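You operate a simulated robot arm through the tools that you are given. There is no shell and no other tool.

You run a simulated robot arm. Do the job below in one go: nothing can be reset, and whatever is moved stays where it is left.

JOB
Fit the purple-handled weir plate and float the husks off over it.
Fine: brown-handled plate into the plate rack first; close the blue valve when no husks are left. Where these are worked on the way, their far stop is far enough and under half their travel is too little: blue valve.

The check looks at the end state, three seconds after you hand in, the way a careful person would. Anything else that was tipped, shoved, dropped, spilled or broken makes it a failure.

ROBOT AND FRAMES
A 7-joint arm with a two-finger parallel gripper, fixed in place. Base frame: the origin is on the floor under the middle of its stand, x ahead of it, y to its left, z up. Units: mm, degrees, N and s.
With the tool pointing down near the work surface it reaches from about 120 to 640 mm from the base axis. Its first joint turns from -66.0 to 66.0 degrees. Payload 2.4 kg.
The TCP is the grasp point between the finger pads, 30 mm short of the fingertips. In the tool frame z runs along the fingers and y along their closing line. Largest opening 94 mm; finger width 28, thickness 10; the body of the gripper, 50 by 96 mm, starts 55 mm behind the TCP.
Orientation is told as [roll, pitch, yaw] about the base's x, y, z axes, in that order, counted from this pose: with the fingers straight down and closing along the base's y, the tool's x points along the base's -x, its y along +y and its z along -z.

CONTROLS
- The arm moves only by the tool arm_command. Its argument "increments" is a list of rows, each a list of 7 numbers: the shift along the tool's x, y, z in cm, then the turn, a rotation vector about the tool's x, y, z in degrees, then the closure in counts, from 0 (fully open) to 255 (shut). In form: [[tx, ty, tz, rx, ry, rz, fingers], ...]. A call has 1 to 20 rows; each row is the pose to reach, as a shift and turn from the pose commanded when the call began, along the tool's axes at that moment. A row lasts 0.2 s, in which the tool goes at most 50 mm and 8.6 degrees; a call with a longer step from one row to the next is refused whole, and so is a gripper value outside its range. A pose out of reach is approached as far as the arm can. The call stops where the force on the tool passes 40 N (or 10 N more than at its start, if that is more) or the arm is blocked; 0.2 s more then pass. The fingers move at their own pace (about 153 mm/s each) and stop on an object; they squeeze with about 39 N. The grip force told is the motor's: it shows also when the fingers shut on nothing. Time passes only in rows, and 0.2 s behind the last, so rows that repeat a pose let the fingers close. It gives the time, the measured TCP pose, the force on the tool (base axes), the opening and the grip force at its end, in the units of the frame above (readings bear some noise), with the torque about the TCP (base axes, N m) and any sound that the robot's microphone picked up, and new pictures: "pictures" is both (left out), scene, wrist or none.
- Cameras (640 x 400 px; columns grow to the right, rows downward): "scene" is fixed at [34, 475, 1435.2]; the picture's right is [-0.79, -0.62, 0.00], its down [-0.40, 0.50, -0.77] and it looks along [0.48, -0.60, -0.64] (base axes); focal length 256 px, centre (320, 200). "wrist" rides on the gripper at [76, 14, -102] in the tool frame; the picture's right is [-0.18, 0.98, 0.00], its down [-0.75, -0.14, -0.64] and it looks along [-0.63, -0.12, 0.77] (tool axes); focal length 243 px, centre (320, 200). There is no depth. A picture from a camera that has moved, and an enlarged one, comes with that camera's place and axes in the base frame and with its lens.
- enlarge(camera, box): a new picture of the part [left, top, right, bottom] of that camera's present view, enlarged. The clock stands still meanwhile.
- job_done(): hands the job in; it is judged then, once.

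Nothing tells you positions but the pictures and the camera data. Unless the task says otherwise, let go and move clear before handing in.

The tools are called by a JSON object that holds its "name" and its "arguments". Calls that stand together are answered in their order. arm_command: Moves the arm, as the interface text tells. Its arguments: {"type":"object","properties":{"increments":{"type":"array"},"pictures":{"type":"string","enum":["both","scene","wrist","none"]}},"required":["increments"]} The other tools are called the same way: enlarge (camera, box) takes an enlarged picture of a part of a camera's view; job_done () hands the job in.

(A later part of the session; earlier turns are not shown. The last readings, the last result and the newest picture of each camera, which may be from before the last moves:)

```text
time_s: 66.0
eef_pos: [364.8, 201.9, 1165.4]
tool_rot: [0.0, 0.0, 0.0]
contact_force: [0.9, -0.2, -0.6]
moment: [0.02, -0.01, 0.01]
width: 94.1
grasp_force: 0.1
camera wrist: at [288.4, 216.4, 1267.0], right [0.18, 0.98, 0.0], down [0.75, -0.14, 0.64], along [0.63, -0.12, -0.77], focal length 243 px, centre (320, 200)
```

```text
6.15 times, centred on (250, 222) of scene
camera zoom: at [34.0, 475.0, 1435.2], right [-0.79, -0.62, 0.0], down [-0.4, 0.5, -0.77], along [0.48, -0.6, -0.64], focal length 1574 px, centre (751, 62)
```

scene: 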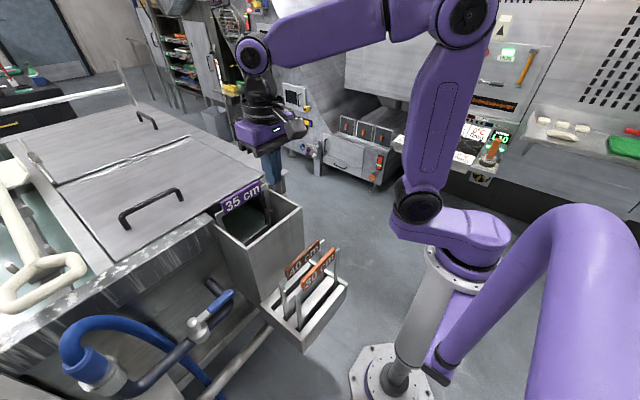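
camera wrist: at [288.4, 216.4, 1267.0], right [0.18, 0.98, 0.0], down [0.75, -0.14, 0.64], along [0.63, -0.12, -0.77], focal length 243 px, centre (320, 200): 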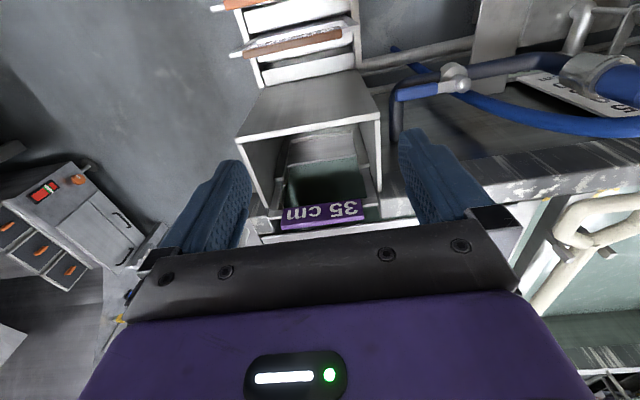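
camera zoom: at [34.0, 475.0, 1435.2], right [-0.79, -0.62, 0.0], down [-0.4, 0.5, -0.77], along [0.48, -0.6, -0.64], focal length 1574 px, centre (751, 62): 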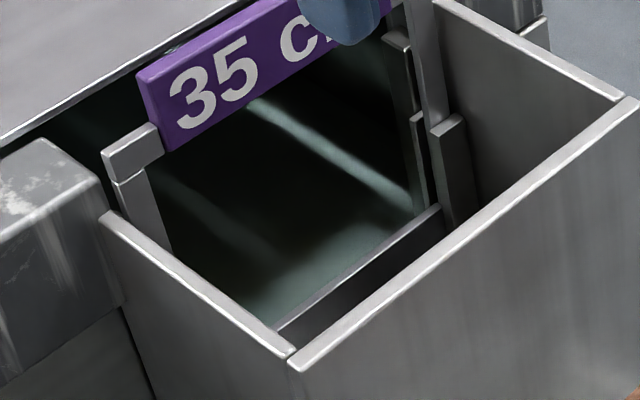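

The water appears to be rising toward the crest; no husks visible yet. Waiting a few seconds more.

{"name": "arm_command", "arguments": {"increments": [[0, 0, 0, 0, 0, 0, 0], [0, 0, 0, 0, 0, 0, 0], [0, 0, 0, 0, 0, 0, 0], [0, 0, 0, 0, 0, 0, 0], [0, 0, 0, 0, 0, 0, 0], [0, 0, 0, 0, 0, 0, 0], [0, 0, 0, 0, 0, 0, 0], [0, 0, 0, 0, 0, 0, 0], [0, 0, 0, 0, 0, 0, 0], [0, 0, 0, 0, 0, 0, 0], [0, 0, 0, 0, 0, 0, 0], [0, 0, 0, 0, 0, 0, 0], [0, 0, 0, 0, 0, 0, 0], [0, 0, 0, 0, 0, 0, 0], [0, 0, 0, 0, 0, 0, 0]], "pictures": "none"}}

{"name": "enlarge", "arguments": {"camera": "wrist", "box": [240, 120, 400, 240]}}

{"name": "enlarge", "arguments": {"camera": "scene", "box": [215, 190, 285, 255]}}

{"name": "enlarge", "arguments": {"camera": "scene", "box": [0, 80, 220, 330]}}

```text
time_s: 69.2
eef_pos: [363.1, 201.5, 1164.1]
tool_rot: [0.0, 0.0, -0.1]
contact_force: [-0.9, -0.2, 0.0]
moment: [0.02, 0.01, 0.0]
width: 94.0
grasp_force: 0.1
```

```text
3.33 times, centred on (320, 180) of wrist
camera zoom: at [288.4, 216.4, 1267.0], right [0.18, 0.98, 0.0], down [0.75, -0.14, 0.64], along [0.63, -0.12, -0.77], focal length 809 px, centre (320, 267)
```

zoom: 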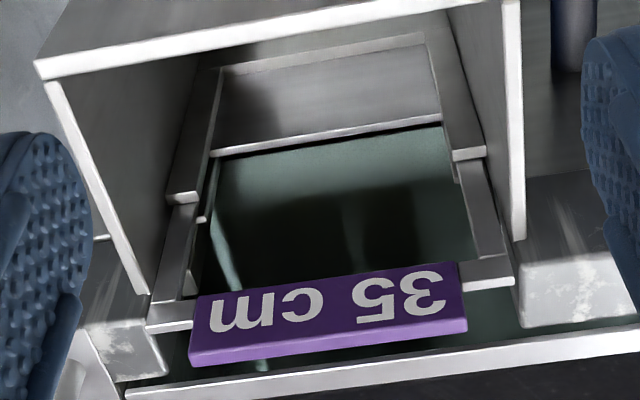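

```text
6.15 times, centred on (250, 222) of scene
camera zoom: at [34.0, 475.0, 1435.2], right [-0.79, -0.62, 0.0], down [-0.4, 0.5, -0.77], along [0.48, -0.6, -0.64], focal length 1574 px, centre (751, 62)
```

zoom: 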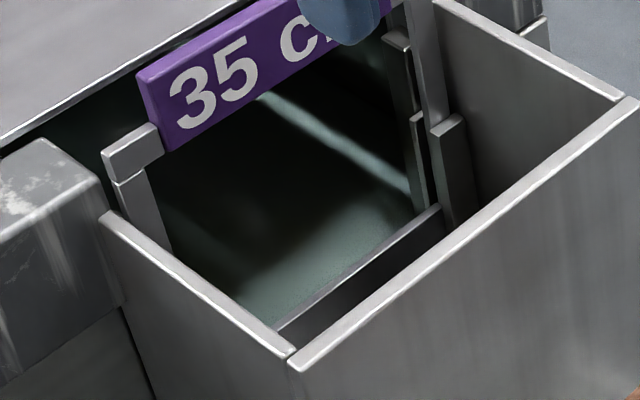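

```text
1.60 times, centred on (110, 205) of scene
camera zoom: at [34.0, 475.0, 1435.2], right [-0.79, -0.62, 0.0], down [-0.4, 0.5, -0.77], along [0.48, -0.6, -0.64], focal length 409 px, centre (656, 192)
```

zoom: 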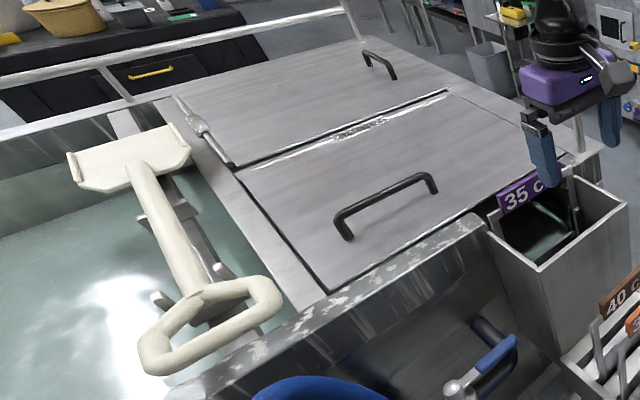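

No husks yet; the level is still creeping up. Keep waiting.

{"name": "arm_command", "arguments": {"increments": [[0, 0, 0, 0, 0, 0, 0], [0, 0, 0, 0, 0, 0, 0], [0, 0, 0, 0, 0, 0, 0], [0, 0, 0, 0, 0, 0, 0], [0, 0, 0, 0, 0, 0, 0], [0, 0, 0, 0, 0, 0, 0], [0, 0, 0, 0, 0, 0, 0], [0, 0, 0, 0, 0, 0, 0], [0, 0, 0, 0, 0, 0, 0], [0, 0, 0, 0, 0, 0, 0], [0, 0, 0, 0, 0, 0, 0], [0, 0, 0, 0, 0, 0, 0], [0, 0, 0, 0, 0, 0, 0], [0, 0, 0, 0, 0, 0, 0], [0, 0, 0, 0, 0, 0, 0], [0, 0, 0, 0, 0, 0, 0], [0, 0, 0, 0, 0, 0, 0], [0, 0, 0, 0, 0, 0, 0], [0, 0, 0, 0, 0, 0, 0], [0, 0, 0, 0, 0, 0, 0]], "pictures": "none"}}

{"name": "enlarge", "arguments": {"camera": "wrist", "box": [240, 120, 400, 240]}}

{"name": "enlarge", "arguments": {"camera": "scene", "box": [215, 190, 285, 255]}}

```text
time_s: 73.4
eef_pos: [364.4, 201.5, 1163.8]
tool_rot: [0.0, 0.2, 0.0]
contact_force: [-0.7, 0.4, -0.2]
moment: [0.01, -0.02, 0.02]
width: 94.0
grasp_force: 0.1
```

```text
3.33 times, centred on (320, 180) of wrist
camera zoom: at [288.4, 216.4, 1267.0], right [0.18, 0.98, 0.0], down [0.75, -0.14, 0.64], along [0.63, -0.12, -0.77], focal length 809 px, centre (320, 267)
```

zoom: 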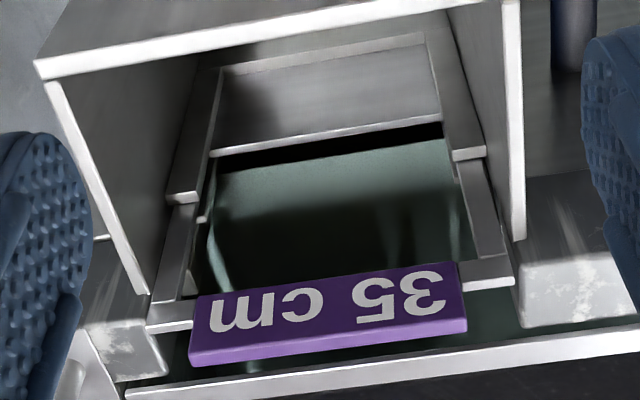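

```text
6.15 times, centred on (250, 222) of scene
camera zoom: at [34.0, 475.0, 1435.2], right [-0.79, -0.62, 0.0], down [-0.4, 0.5, -0.77], along [0.48, -0.6, -0.64], focal length 1574 px, centre (751, 62)
```

zoom: 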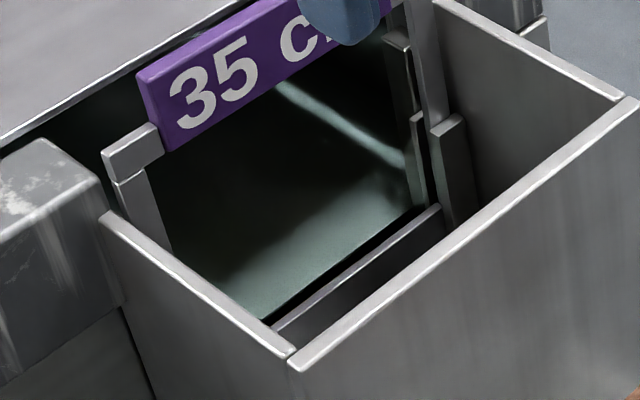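

A dark band is appearing between crest and water; I need to know whether the level is rising or falling. Looking closely.

{"name": "enlarge", "arguments": {"camera": "wrist", "box": [280, 145, 370, 205]}}

{"name": "enlarge", "arguments": {"camera": "scene", "box": [235, 200, 275, 245]}}

{"name": "enlarge", "arguments": {"camera": "wrist", "box": [360, 60, 640, 260]}}

{"name": "enlarge", "arguments": {"camera": "scene", "box": [0, 130, 120, 330]}}

```text
6.67 times, centred on (325, 175) of wrist
camera zoom: at [288.4, 216.4, 1267.0], right [0.18, 0.98, 0.0], down [0.75, -0.14, 0.64], along [0.63, -0.12, -0.77], focal length 1618 px, centre (287, 367)
```

zoom: 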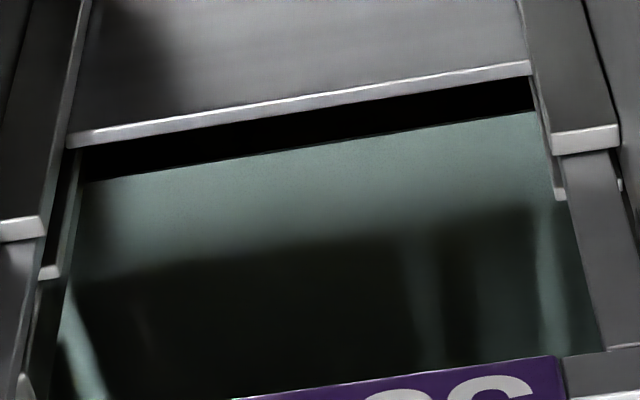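

```text
8.89 times, centred on (255, 222) of scene
camera zoom: at [34.0, 475.0, 1435.2], right [-0.79, -0.62, 0.0], down [-0.4, 0.5, -0.77], along [0.48, -0.6, -0.64], focal length 2274 px, centre (898, 0)
```

zoom: 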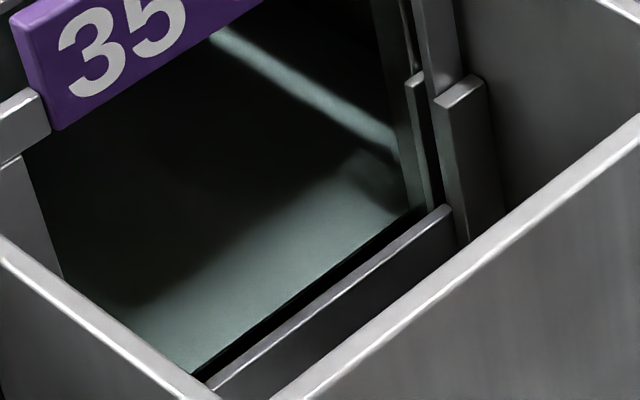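

```text
2.00 times, centred on (500, 160) of wrist
camera zoom: at [288.4, 216.4, 1267.0], right [0.18, 0.98, 0.0], down [0.75, -0.14, 0.64], along [0.63, -0.12, -0.77], focal length 485 px, centre (-40, 280)
```

zoom: 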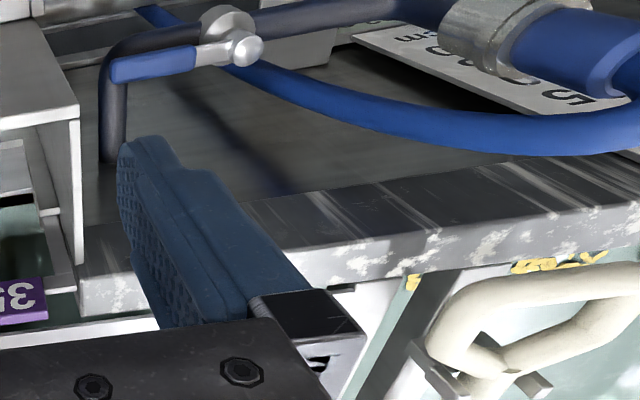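

```text
2.00 times, centred on (60, 230) of scene
camera zoom: at [34.0, 475.0, 1435.2], right [-0.79, -0.62, 0.0], down [-0.4, 0.5, -0.77], along [0.48, -0.6, -0.64], focal length 512 px, centre (840, 140)
```

zoom: 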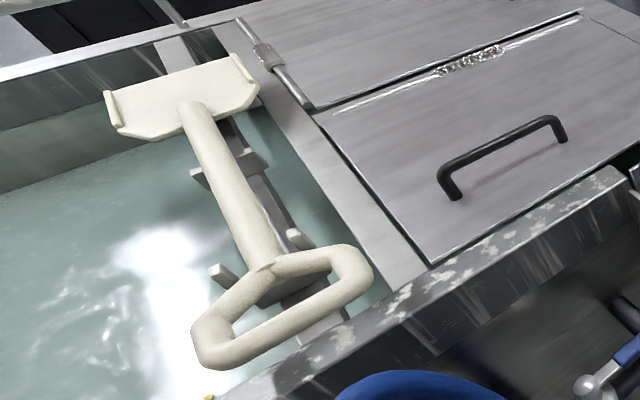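

The geometry shows the water surface is rising (now about 2 cm below the crest), and yellow husks are showing at the near edge of the open basin. Keep waiting.

{"name": "arm_command", "arguments": {"increments": [[0, 0, 0, 0, 0, 0, 0], [0, 0, 0, 0, 0, 0, 0], [0, 0, 0, 0, 0, 0, 0], [0, 0, 0, 0, 0, 0, 0], [0, 0, 0, 0, 0, 0, 0], [0, 0, 0, 0, 0, 0, 0], [0, 0, 0, 0, 0, 0, 0], [0, 0, 0, 0, 0, 0, 0], [0, 0, 0, 0, 0, 0, 0], [0, 0, 0, 0, 0, 0, 0], [0, 0, 0, 0, 0, 0, 0], [0, 0, 0, 0, 0, 0, 0], [0, 0, 0, 0, 0, 0, 0], [0, 0, 0, 0, 0, 0, 0], [0, 0, 0, 0, 0, 0, 0], [0, 0, 0, 0, 0, 0, 0], [0, 0, 0, 0, 0, 0, 0], [0, 0, 0, 0, 0, 0, 0], [0, 0, 0, 0, 0, 0, 0], [0, 0, 0, 0, 0, 0, 0]], "pictures": "both"}}

{"name": "enlarge", "arguments": {"camera": "wrist", "box": [240, 120, 400, 240]}}

{"name": "enlarge", "arguments": {"camera": "wrist", "box": [480, 120, 640, 320]}}

```text
time_s: 77.6
eef_pos: [365.1, 201.8, 1164.1]
tool_rot: [0.1, 0.0, 0.0]
contact_force: [0.2, -0.7, 0.0]
moment: [-0.01, -0.01, 0.0]
width: 94.1
grasp_force: 0.0
camera wrist: at [288.4, 216.4, 1267.0], right [0.18, 0.98, 0.0], down [0.75, -0.14, 0.64], along [0.63, -0.12, -0.77], focal length 243 px, centre (320, 200)
```

scene: 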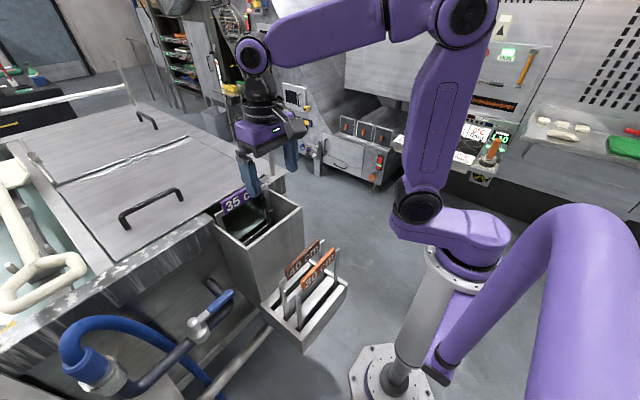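
wrist: 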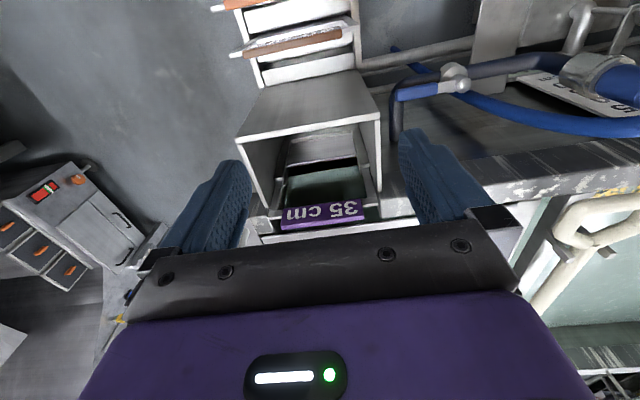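

```text
3.33 times, centred on (320, 180) of wrist
camera zoom: at [288.4, 216.4, 1267.0], right [0.18, 0.98, 0.0], down [0.75, -0.14, 0.64], along [0.63, -0.12, -0.77], focal length 809 px, centre (320, 267)
```

zoom: 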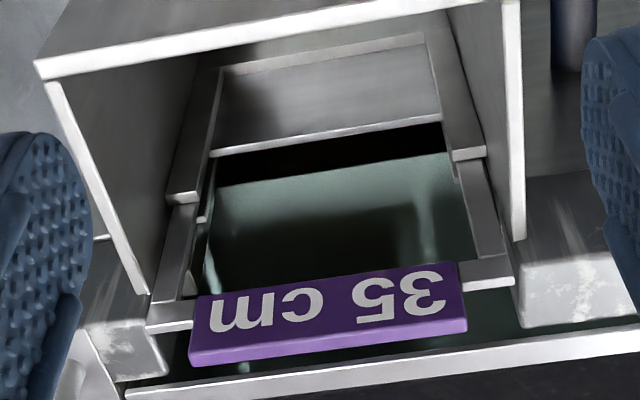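

```text
2.00 times, centred on (560, 220) of wrist
camera zoom: at [288.4, 216.4, 1267.0], right [0.18, 0.98, 0.0], down [0.75, -0.14, 0.64], along [0.63, -0.12, -0.77], focal length 485 px, centre (-160, 160)
```

zoom: 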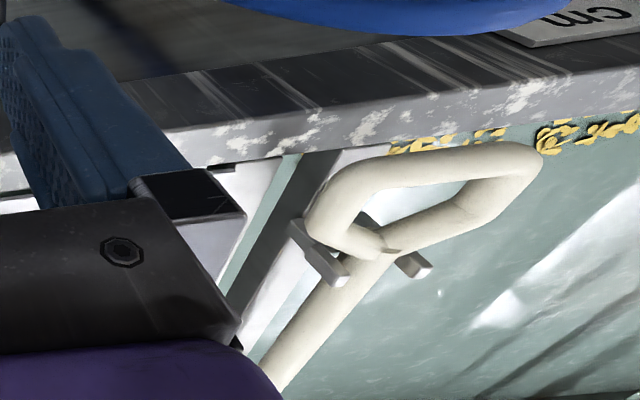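

Husks are floating at the basin's near wall and the level keeps rising. I'll shift the camera 15 cm toward +y to watch both the basin and the weir while waiting.

{"name": "arm_command", "arguments": {"increments": [[0, 4, 0, 0, 0, 0, 0], [0, 8, 0, 0, 0, 0, 0], [0, 12, 0, 0, 0, 0, 0], [0, 15, 0, 0, 0, 0, 0], [0, 15, 0, 0, 0, 0, 0], [0, 15, 0, 0, 0, 0, 0], [0, 15, 0, 0, 0, 0, 0], [0, 15, 0, 0, 0, 0, 0], [0, 15, 0, 0, 0, 0, 0], [0, 15, 0, 0, 0, 0, 0]], "pictures": "both"}}

{"name": "enlarge", "arguments": {"camera": "wrist", "box": [400, 80, 640, 320]}}

{"name": "enlarge", "arguments": {"camera": "scene", "box": [205, 170, 305, 265]}}

```text
time_s: 79.8
eef_pos: [365.0, 349.7, 1163.3]
tool_rot: [0.0, 0.0, 0.0]
contact_force: [0.1, 0.0, -0.1]
moment: [-0.03, 0.05, -0.01]
width: 94.0
grasp_force: 0.1
camera wrist: at [289.3, 365.1, 1266.8], right [0.18, 0.98, 0.0], down [0.75, -0.14, 0.64], along [0.63, -0.12, -0.77], focal length 243 px, centre (320, 200)
```

scene: 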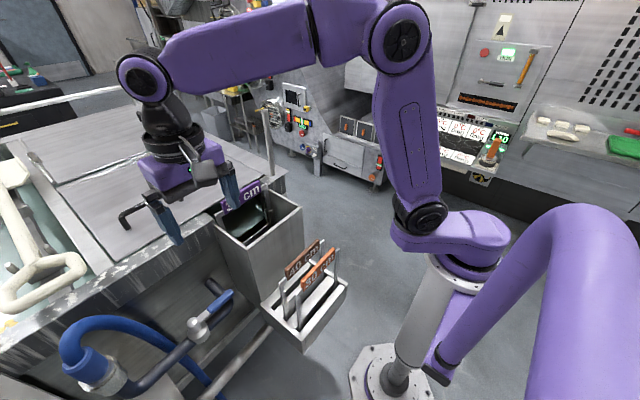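
wrist: 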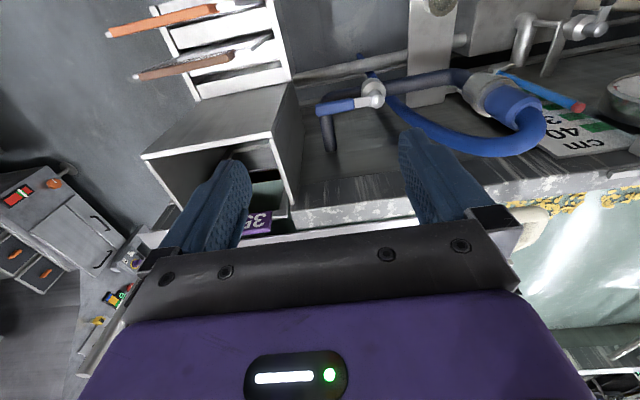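

```text
1.67 times, centred on (520, 200) of wrist
camera zoom: at [289.3, 365.1, 1266.8], right [0.18, 0.98, 0.0], down [0.75, -0.14, 0.64], along [0.63, -0.12, -0.77], focal length 404 px, centre (-13, 200)
```

zoom: 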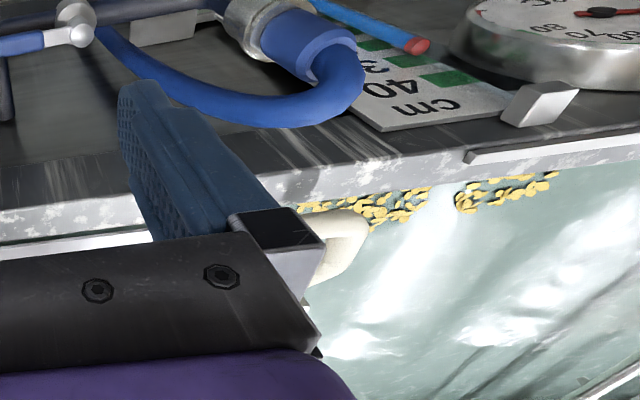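

```text
4.21 times, centred on (255, 218) of scene
camera zoom: at [34.0, 475.0, 1435.2], right [-0.79, -0.62, 0.0], down [-0.4, 0.5, -0.77], along [0.48, -0.6, -0.64], focal length 1077 px, centre (594, 126)
```

zoom: 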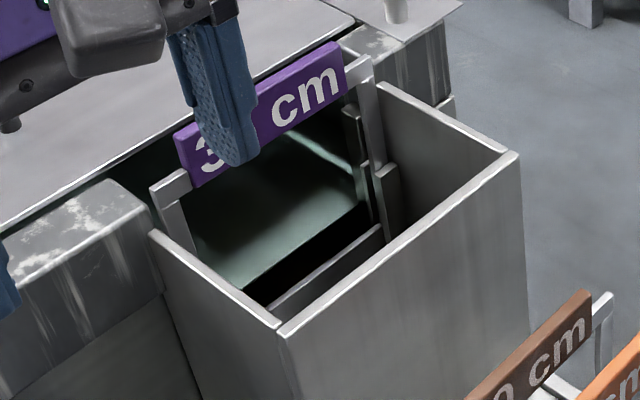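

The husks along the basin edge are clear now. There is a level scale with a pointer; let me read it.

{"name": "enlarge", "arguments": {"camera": "wrist", "box": [440, 0, 640, 170]}}

{"name": "enlarge", "arguments": {"camera": "wrist", "box": [500, 170, 640, 260]}}

{"name": "enlarge", "arguments": {"camera": "scene", "box": [0, 270, 80, 400]}}

```text
2.35 times, centred on (540, 85) of wrist
camera zoom: at [289.3, 365.1, 1266.8], right [0.18, 0.98, 0.0], down [0.75, -0.14, 0.64], along [0.63, -0.12, -0.77], focal length 571 px, centre (-198, 471)
```

zoom: 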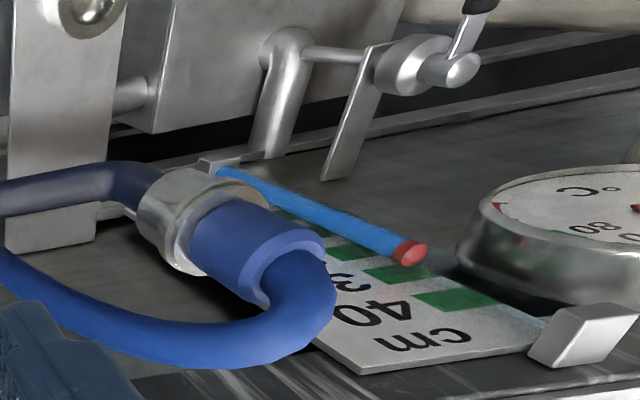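

```text
4.44 times, centred on (570, 215) of wrist
camera zoom: at [289.3, 365.1, 1266.8], right [0.18, 0.98, 0.0], down [0.75, -0.14, 0.64], along [0.63, -0.12, -0.77], focal length 1078 px, centre (-791, 133)
```

zoom: 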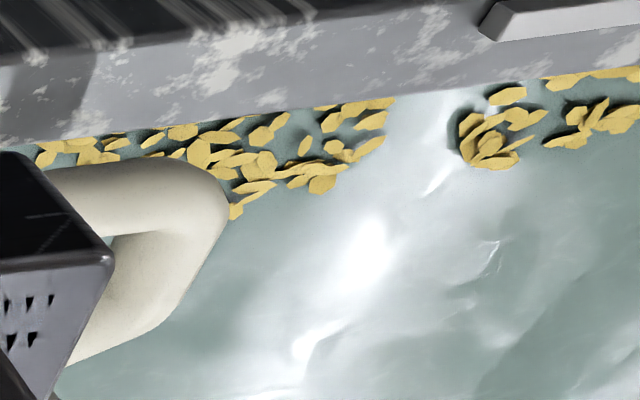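

```text
3.08 times, centred on (40, 335) of scene
camera zoom: at [34.0, 475.0, 1435.2], right [-0.79, -0.62, 0.0], down [-0.4, 0.5, -0.77], along [0.48, -0.6, -0.64], focal length 787 px, centre (1182, -215)
```

zoom: 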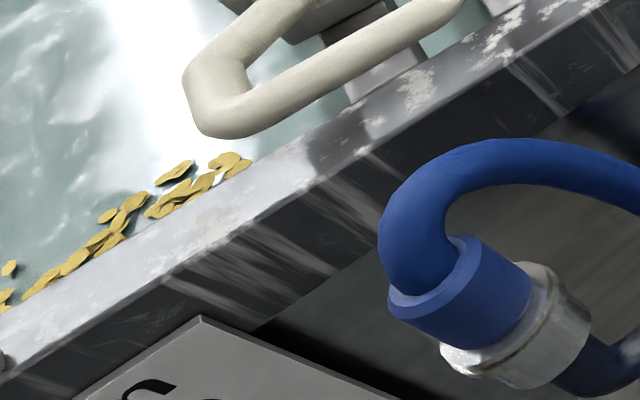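

Husks are floating up. Keep waiting and watching.

{"name": "arm_command", "arguments": {"increments": [[0, 0, 0, 0, 0, 0, 0], [0, 0, 0, 0, 0, 0, 0], [0, 0, 0, 0, 0, 0, 0], [0, 0, 0, 0, 0, 0, 0], [0, 0, 0, 0, 0, 0, 0], [0, 0, 0, 0, 0, 0, 0], [0, 0, 0, 0, 0, 0, 0], [0, 0, 0, 0, 0, 0, 0], [0, 0, 0, 0, 0, 0, 0], [0, 0, 0, 0, 0, 0, 0], [0, 0, 0, 0, 0, 0, 0], [0, 0, 0, 0, 0, 0, 0], [0, 0, 0, 0, 0, 0, 0], [0, 0, 0, 0, 0, 0, 0], [0, 0, 0, 0, 0, 0, 0], [0, 0, 0, 0, 0, 0, 0], [0, 0, 0, 0, 0, 0, 0], [0, 0, 0, 0, 0, 0, 0], [0, 0, 0, 0, 0, 0, 0], [0, 0, 0, 0, 0, 0, 0]], "pictures": "none"}}

{"name": "enlarge", "arguments": {"camera": "wrist", "box": [500, 150, 640, 280]}}

{"name": "enlarge", "arguments": {"camera": "scene", "box": [215, 180, 305, 265]}}

{"name": "enlarge", "arguments": {"camera": "scene", "box": [0, 180, 100, 360]}}

```text
time_s: 84.0
eef_pos: [363.8, 350.0, 1164.3]
tool_rot: [0.1, 0.0, 0.0]
contact_force: [0.1, -0.3, -0.5]
moment: [0.0, 0.01, 0.02]
width: 94.0
grasp_force: 0.1
```

```text
3.08 times, centred on (570, 215) of wrist
camera zoom: at [289.3, 365.1, 1266.8], right [0.18, 0.98, 0.0], down [0.75, -0.14, 0.64], along [0.63, -0.12, -0.77], focal length 746 px, centre (-449, 154)
```

zoom: 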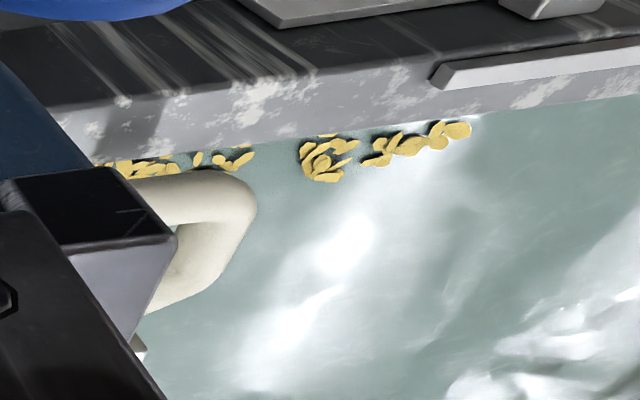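

```text
4.71 times, centred on (260, 222) of scene
camera zoom: at [34.0, 475.0, 1435.2], right [-0.79, -0.62, 0.0], down [-0.4, 0.5, -0.77], along [0.48, -0.6, -0.64], focal length 1204 px, centre (602, 94)
```

zoom: 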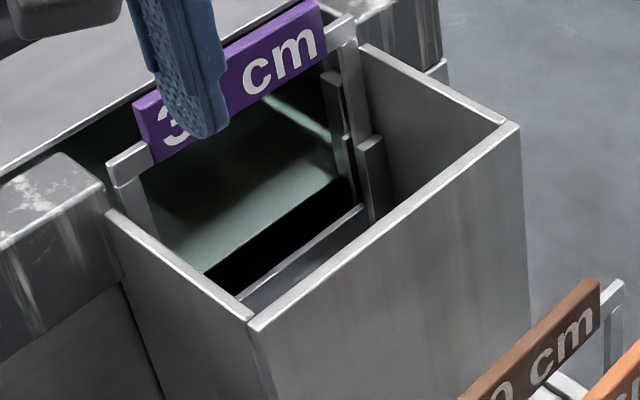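

```text
2.22 times, centred on (50, 270) of scene
camera zoom: at [34.0, 475.0, 1435.2], right [-0.79, -0.62, 0.0], down [-0.4, 0.5, -0.77], along [0.48, -0.6, -0.64], focal length 568 px, centre (920, 44)
```

zoom: 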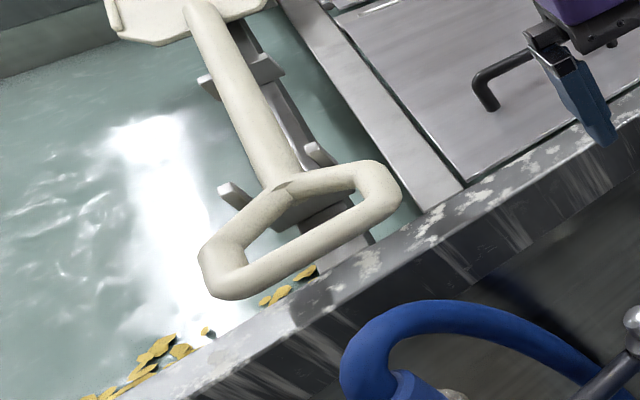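

Husks are drifting along the wall toward the weir and water is reaching the crest. Continue.

{"name": "arm_command", "arguments": {"increments": [[0, 0, 0, 0, 0, 0, 0], [0, 0, 0, 0, 0, 0, 0], [0, 0, 0, 0, 0, 0, 0], [0, 0, 0, 0, 0, 0, 0], [0, 0, 0, 0, 0, 0, 0], [0, 0, 0, 0, 0, 0, 0], [0, 0, 0, 0, 0, 0, 0], [0, 0, 0, 0, 0, 0, 0], [0, 0, 0, 0, 0, 0, 0], [0, 0, 0, 0, 0, 0, 0], [0, 0, 0, 0, 0, 0, 0], [0, 0, 0, 0, 0, 0, 0], [0, 0, 0, 0, 0, 0, 0], [0, 0, 0, 0, 0, 0, 0], [0, 0, 0, 0, 0, 0, 0], [0, 0, 0, 0, 0, 0, 0], [0, 0, 0, 0, 0, 0, 0], [0, 0, 0, 0, 0, 0, 0], [0, 0, 0, 0, 0, 0, 0], [0, 0, 0, 0, 0, 0, 0]], "pictures": "none"}}

{"name": "enlarge", "arguments": {"camera": "wrist", "box": [500, 150, 640, 280]}}

{"name": "enlarge", "arguments": {"camera": "scene", "box": [215, 180, 305, 265]}}

{"name": "enlarge", "arguments": {"camera": "scene", "box": [0, 180, 100, 360]}}

```text
time_s: 88.2
eef_pos: [364.5, 350.0, 1164.1]
tool_rot: [-0.1, 0.0, 0.0]
contact_force: [-0.3, -0.1, 0.1]
moment: [0.01, 0.01, -0.02]
width: 93.8
grasp_force: 0.1
```

```text
3.08 times, centred on (570, 215) of wrist
camera zoom: at [289.3, 365.1, 1266.8], right [0.18, 0.98, 0.0], down [0.75, -0.14, 0.64], along [0.63, -0.12, -0.77], focal length 746 px, centre (-449, 154)
```

zoom: 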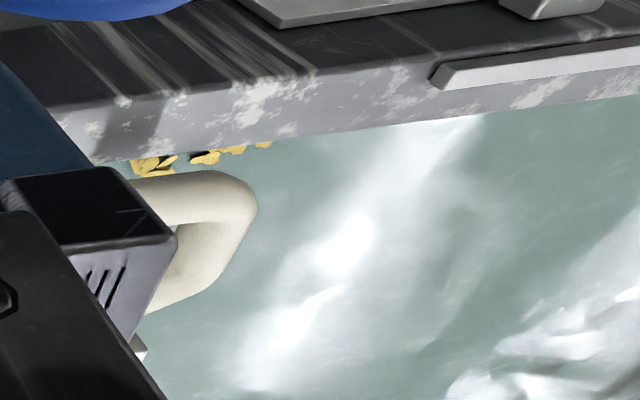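

```text
4.71 times, centred on (260, 222) of scene
camera zoom: at [34.0, 475.0, 1435.2], right [-0.79, -0.62, 0.0], down [-0.4, 0.5, -0.77], along [0.48, -0.6, -0.64], focal length 1204 px, centre (602, 94)
```

zoom: 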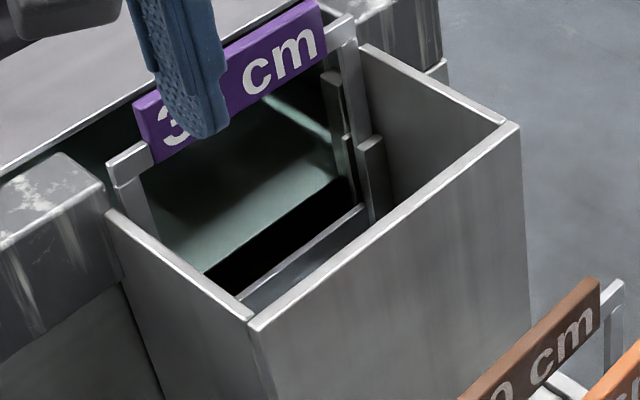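

```text
2.22 times, centred on (50, 270) of scene
camera zoom: at [34.0, 475.0, 1435.2], right [-0.79, -0.62, 0.0], down [-0.4, 0.5, -0.77], along [0.48, -0.6, -0.64], focal length 568 px, centre (920, 44)
```

zoom: 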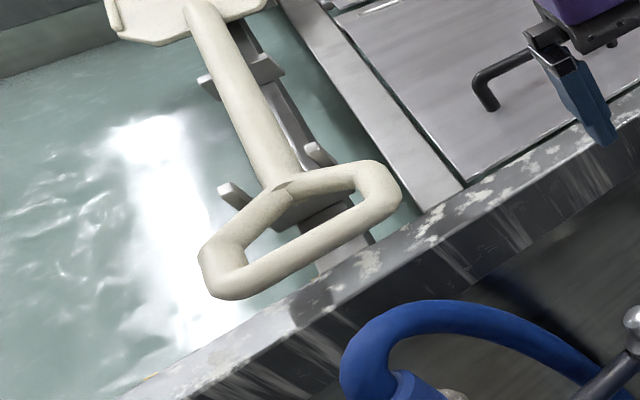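

Most husks have moved out of the basin; a few remain near the scoop. Continue waiting, then check the weir side.

{"name": "arm_command", "arguments": {"increments": [[0, 0, 0, 0, 0, 0, 0], [0, 0, 0, 0, 0, 0, 0], [0, 0, 0, 0, 0, 0, 0], [0, 0, 0, 0, 0, 0, 0], [0, 0, 0, 0, 0, 0, 0], [0, 0, 0, 0, 0, 0, 0], [0, 0, 0, 0, 0, 0, 0], [0, 0, 0, 0, 0, 0, 0], [0, 0, 0, 0, 0, 0, 0], [0, 0, 0, 0, 0, 0, 0], [0, 0, 0, 0, 0, 0, 0], [0, 0, 0, 0, 0, 0, 0], [0, 0, 0, 0, 0, 0, 0], [0, 0, 0, 0, 0, 0, 0], [0, 0, 0, 0, 0, 0, 0], [0, 0, 0, 0, 0, 0, 0]], "pictures": "wrist"}}

{"name": "enlarge", "arguments": {"camera": "wrist", "box": [440, 150, 640, 330]}}

{"name": "enlarge", "arguments": {"camera": "scene", "box": [0, 180, 240, 360]}}

{"name": "enlarge", "arguments": {"camera": "scene", "box": [215, 180, 305, 265]}}

```text
time_s: 91.6
eef_pos: [364.6, 351.2, 1163.7]
tool_rot: [0.0, -0.1, 0.0]
contact_force: [0.0, -0.4, -0.2]
moment: [-0.02, 0.0, -0.03]
width: 93.7
grasp_force: 0.0
camera wrist: at [289.3, 365.1, 1266.8], right [0.18, 0.98, 0.0], down [0.75, -0.14, 0.64], along [0.63, -0.12, -0.77], focal length 243 px, centre (320, 200)
```

wrist: 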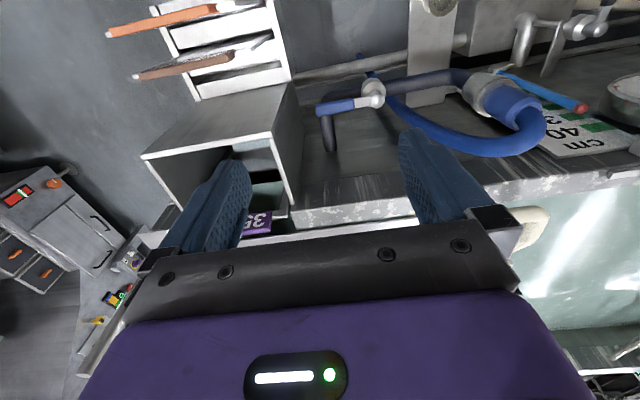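

```text
2.22 times, centred on (540, 240) of wrist
camera zoom: at [289.3, 365.1, 1266.8], right [0.18, 0.98, 0.0], down [0.75, -0.14, 0.64], along [0.63, -0.12, -0.77], focal length 539 px, centre (-169, 111)
```

zoom: 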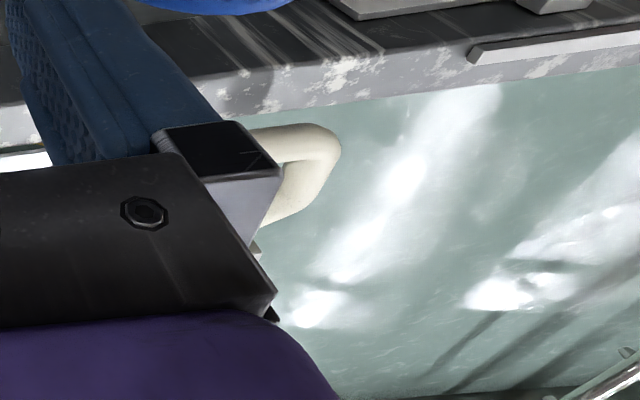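

```text
2.22 times, centred on (120, 270) of scene
camera zoom: at [34.0, 475.0, 1435.2], right [-0.79, -0.62, 0.0], down [-0.4, 0.5, -0.77], along [0.48, -0.6, -0.64], focal length 568 px, centre (764, 44)
```

zoom: 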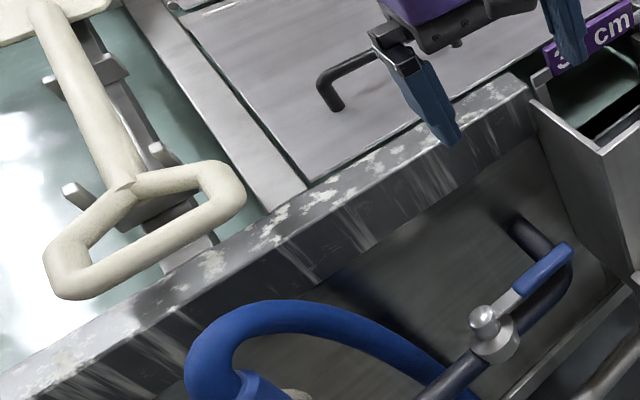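

```text
4.71 times, centred on (260, 222) of scene
camera zoom: at [34.0, 475.0, 1435.2], right [-0.79, -0.62, 0.0], down [-0.4, 0.5, -0.77], along [0.48, -0.6, -0.64], focal length 1204 px, centre (602, 94)
```

zoom: 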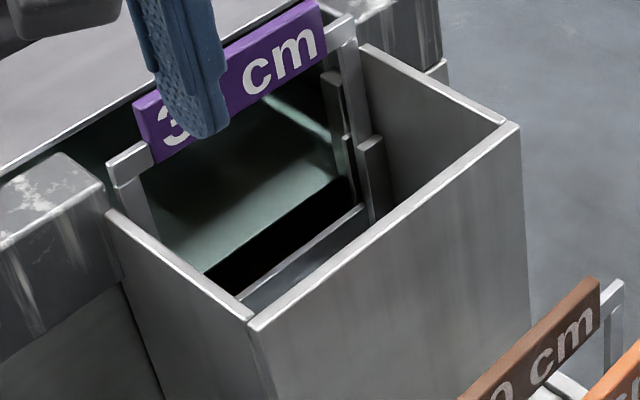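

No husks visible in the basin from here. I'll move the camera further along +y to check behind the scoop and rim before closing the valve.

{"name": "arm_command", "arguments": {"increments": [[0, 4, 0, 0, 0, 0, 0], [0, 8, 0, 0, 0, 0, 0], [0, 12, 0, 0, 0, 0, 0], [0, 13, 0, 0, 0, 0, 0], [0, 13, 0, 0, 0, 0, 0]], "pictures": "both"}}

{"name": "enlarge", "arguments": {"camera": "wrist", "box": [380, 120, 640, 380]}}

{"name": "enlarge", "arguments": {"camera": "scene", "box": [0, 150, 110, 340]}}

```text
time_s: 92.8
eef_pos: [363.9, 480.8, 1165.3]
tool_rot: [0.1, 0.0, 0.0]
contact_force: [-0.4, 0.1, -0.4]
moment: [0.02, -0.01, -0.03]
width: 94.0
grasp_force: 0.1
camera wrist: at [288.0, 495.3, 1267.7], right [0.18, 0.98, 0.0], down [0.75, -0.14, 0.64], along [0.63, -0.12, -0.77], focal length 243 px, centre (320, 200)
```

scene: 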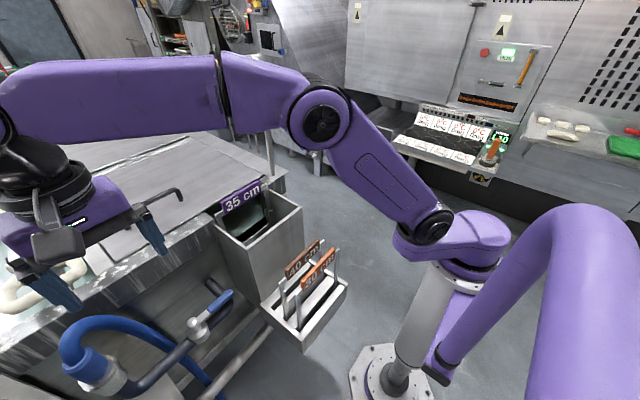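
wrist: 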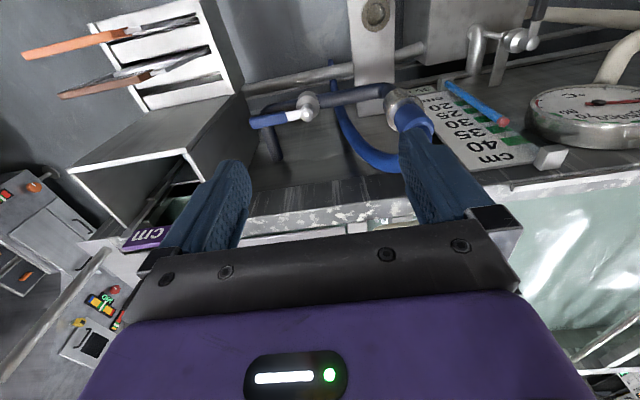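

```text
1.54 times, centred on (510, 250) of wrist
camera zoom: at [288.0, 495.3, 1267.7], right [0.18, 0.98, 0.0], down [0.75, -0.14, 0.64], along [0.63, -0.12, -0.77], focal length 373 px, centre (28, 123)
```

zoom: 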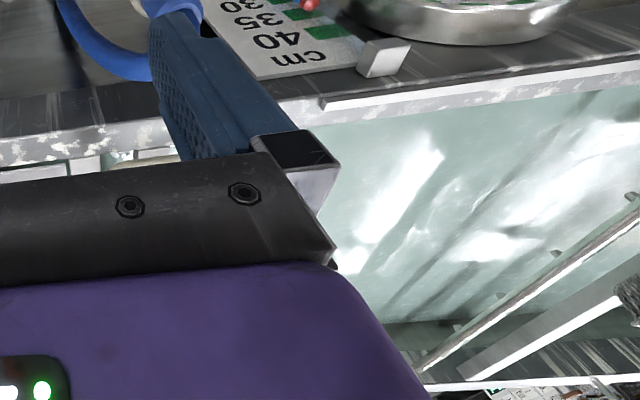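

```text
2.11 times, centred on (55, 245) of scene
camera zoom: at [34.0, 475.0, 1435.2], right [-0.79, -0.62, 0.0], down [-0.4, 0.5, -0.77], along [0.48, -0.6, -0.64], focal length 538 px, centre (878, 105)
```

zoom: 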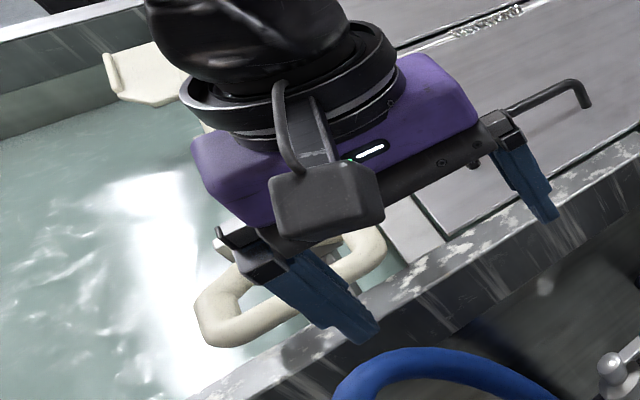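

{"name": "enlarge", "arguments": {"camera": "wrist", "box": [230, 180, 430, 250]}}

{"name": "enlarge", "arguments": {"camera": "wrist", "box": [420, 70, 560, 180]}}

{"name": "enlarge", "arguments": {"camera": "scene", "box": [205, 170, 305, 265]}}

```text
3.20 times, centred on (330, 215) of wrist
camera zoom: at [288.0, 495.3, 1267.7], right [0.18, 0.98, 0.0], down [0.75, -0.14, 0.64], along [0.63, -0.12, -0.77], focal length 776 px, centre (288, 152)
```

zoom: 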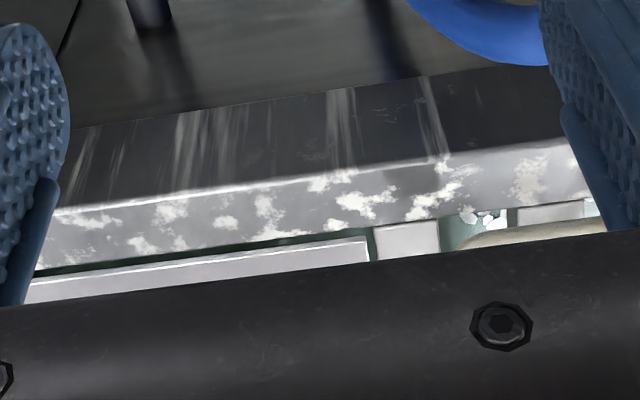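

```text
3.64 times, centred on (490, 125) of wrist
camera zoom: at [288.0, 495.3, 1267.7], right [0.18, 0.98, 0.0], down [0.75, -0.14, 0.64], along [0.63, -0.12, -0.77], focal length 882 px, centre (-298, 473)
```

zoom: 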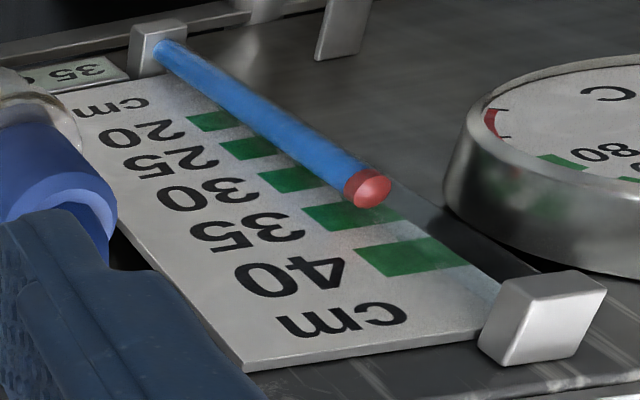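

```text
4.21 times, centred on (255, 218) of scene
camera zoom: at [34.0, 475.0, 1435.2], right [-0.79, -0.62, 0.0], down [-0.4, 0.5, -0.77], along [0.48, -0.6, -0.64], focal length 1077 px, centre (594, 126)
```

zoom: 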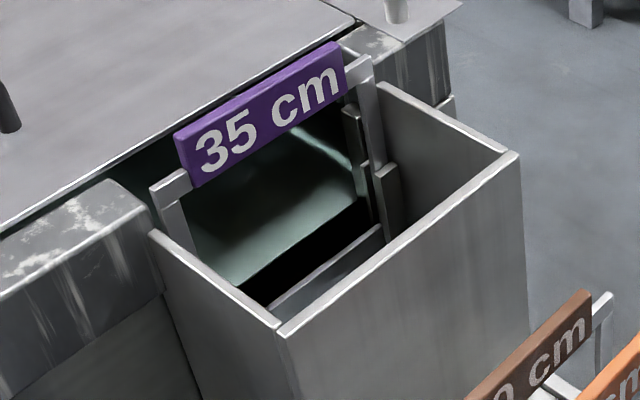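

The gauge reads 35 cm at the crest and the basin looks clear. I'll go back to view the weir window and make sure no husks are still on their way.

{"name": "arm_command", "arguments": {"increments": [[0, -4, 0, 0, 0, 0, 0], [0, -8, 0, 0, 0, 0, 0], [0, -12, 0, 0, 0, 0, 0], [0, -16, 0, 0, 0, 0, 0], [0, -20, 0, 0, 0, 0, 0], [0, -24, 0, 0, 0, 0, 0], [0, -28, 0, 0, 0, 0, 0], [0, -28, 0, 0, 0, 0, 0], [0, -28, 0, 0, 0, 0, 0]], "pictures": "wrist"}}

{"name": "enlarge", "arguments": {"camera": "wrist", "box": [240, 120, 400, 240]}}

{"name": "enlarge", "arguments": {"camera": "wrist", "box": [480, 120, 640, 320]}}

{"name": "enlarge", "arguments": {"camera": "scene", "box": [0, 130, 140, 340]}}

```text
time_s: 94.8
eef_pos: [363.3, 202.4, 1164.1]
tool_rot: [-0.1, 0.0, -0.1]
contact_force: [0.2, 0.3, 0.7]
moment: [0.0, 0.03, 0.02]
width: 93.9
grasp_force: 0.1
camera wrist: at [287.4, 217.0, 1267.1], right [0.18, 0.98, 0.0], down [0.75, -0.14, 0.64], along [0.63, -0.12, -0.77], focal length 243 px, centre (320, 200)
```

wrist: 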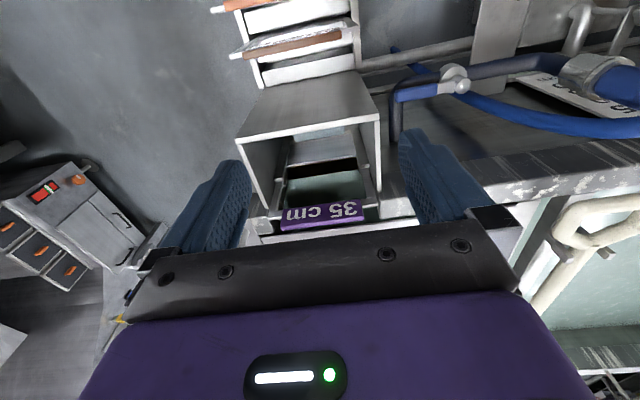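

```text
3.33 times, centred on (320, 180) of wrist
camera zoom: at [287.4, 217.0, 1267.1], right [0.18, 0.98, 0.0], down [0.75, -0.14, 0.64], along [0.63, -0.12, -0.77], focal length 809 px, centre (320, 267)
```

zoom: 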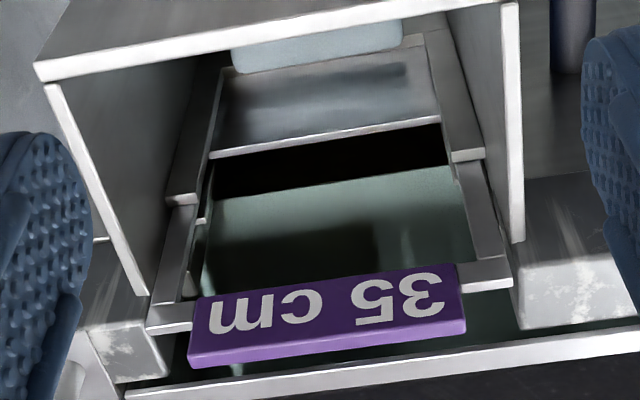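

```text
2.00 times, centred on (560, 220) of wrist
camera zoom: at [287.4, 217.0, 1267.1], right [0.18, 0.98, 0.0], down [0.75, -0.14, 0.64], along [0.63, -0.12, -0.77], focal length 485 px, centre (-160, 160)
```

zoom: 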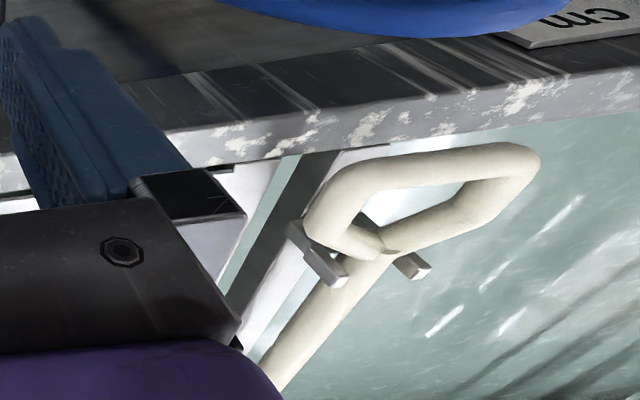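

```text
1.90 times, centred on (70, 235) of scene
camera zoom: at [34.0, 475.0, 1435.2], right [-0.79, -0.62, 0.0], down [-0.4, 0.5, -0.77], along [0.48, -0.6, -0.64], focal length 487 px, centre (796, 133)
```

zoom: 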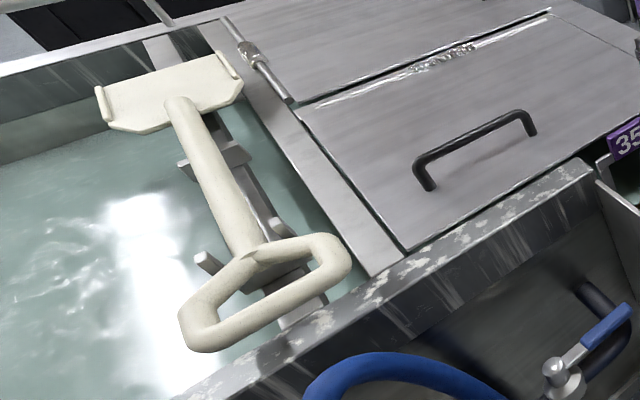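

Overflow water is running down the chute and no husks are visible anywhere. I'll wait 4 more seconds watching the weir to be sure.

{"name": "arm_command", "arguments": {"increments": [[0, 0, 0, 0, 0, 0, 0], [0, 0, 0, 0, 0, 0, 0], [0, 0, 0, 0, 0, 0, 0], [0, 0, 0, 0, 0, 0, 0], [0, 0, 0, 0, 0, 0, 0], [0, 0, 0, 0, 0, 0, 0], [0, 0, 0, 0, 0, 0, 0], [0, 0, 0, 0, 0, 0, 0], [0, 0, 0, 0, 0, 0, 0], [0, 0, 0, 0, 0, 0, 0], [0, 0, 0, 0, 0, 0, 0], [0, 0, 0, 0, 0, 0, 0], [0, 0, 0, 0, 0, 0, 0], [0, 0, 0, 0, 0, 0, 0], [0, 0, 0, 0, 0, 0, 0], [0, 0, 0, 0, 0, 0, 0], [0, 0, 0, 0, 0, 0, 0], [0, 0, 0, 0, 0, 0, 0], [0, 0, 0, 0, 0, 0, 0], [0, 0, 0, 0, 0, 0, 0]], "pictures": "both"}}

{"name": "enlarge", "arguments": {"camera": "wrist", "box": [240, 120, 400, 240]}}

{"name": "enlarge", "arguments": {"camera": "scene", "box": [0, 130, 140, 340]}}

{"name": "enlarge", "arguments": {"camera": "scene", "box": [205, 170, 305, 265]}}

```text
time_s: 99.0
eef_pos: [364.2, 203.3, 1164.8]
tool_rot: [0.0, -0.1, 0.0]
contact_force: [0.4, -0.5, 0.2]
moment: [-0.01, -0.03, 0.03]
width: 93.9
grasp_force: 0.1
camera wrist: at [287.4, 217.2, 1267.2], right [0.18, 0.98, 0.0], down [0.75, -0.14, 0.64], along [0.63, -0.12, -0.77], focal length 243 px, centre (320, 200)
```

scene: 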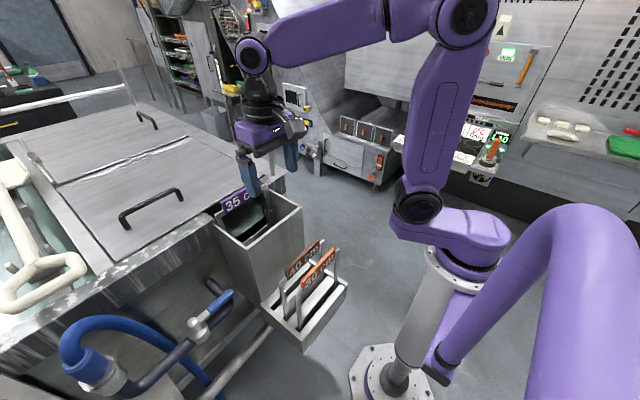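
wrist: 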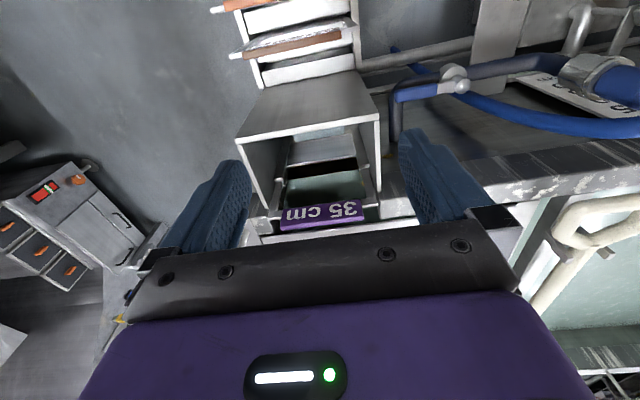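

```text
3.33 times, centred on (320, 180) of wrist
camera zoom: at [287.4, 217.2, 1267.2], right [0.18, 0.98, 0.0], down [0.75, -0.14, 0.64], along [0.63, -0.12, -0.77], focal length 809 px, centre (320, 267)
```

zoom: 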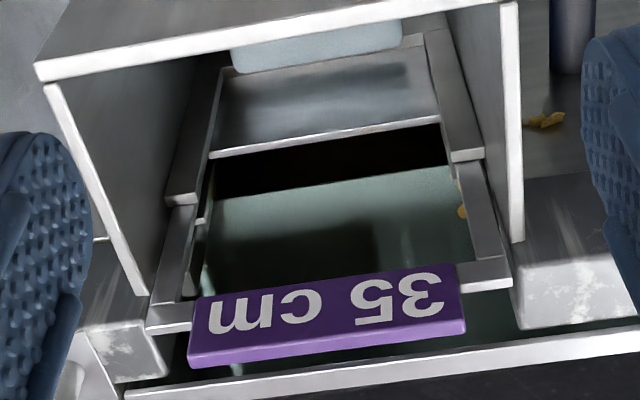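

```text
1.90 times, centred on (70, 235) of scene
camera zoom: at [34.0, 475.0, 1435.2], right [-0.79, -0.62, 0.0], down [-0.4, 0.5, -0.77], along [0.48, -0.6, -0.64], focal length 487 px, centre (796, 133)
```

zoom: 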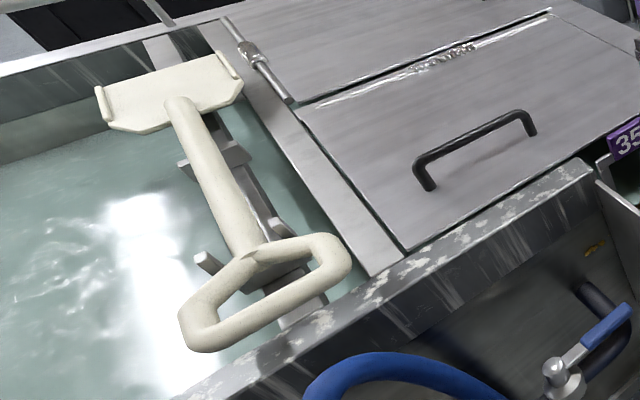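

```text
4.21 times, centred on (255, 218) of scene
camera zoom: at [34.0, 475.0, 1435.2], right [-0.79, -0.62, 0.0], down [-0.4, 0.5, -0.77], along [0.48, -0.6, -0.64], focal length 1077 px, centre (594, 126)
```

zoom: 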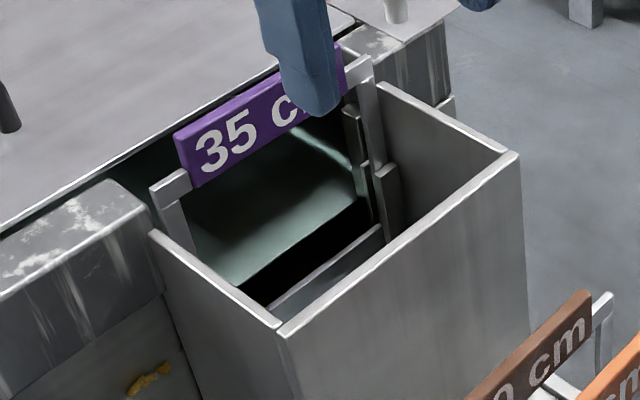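

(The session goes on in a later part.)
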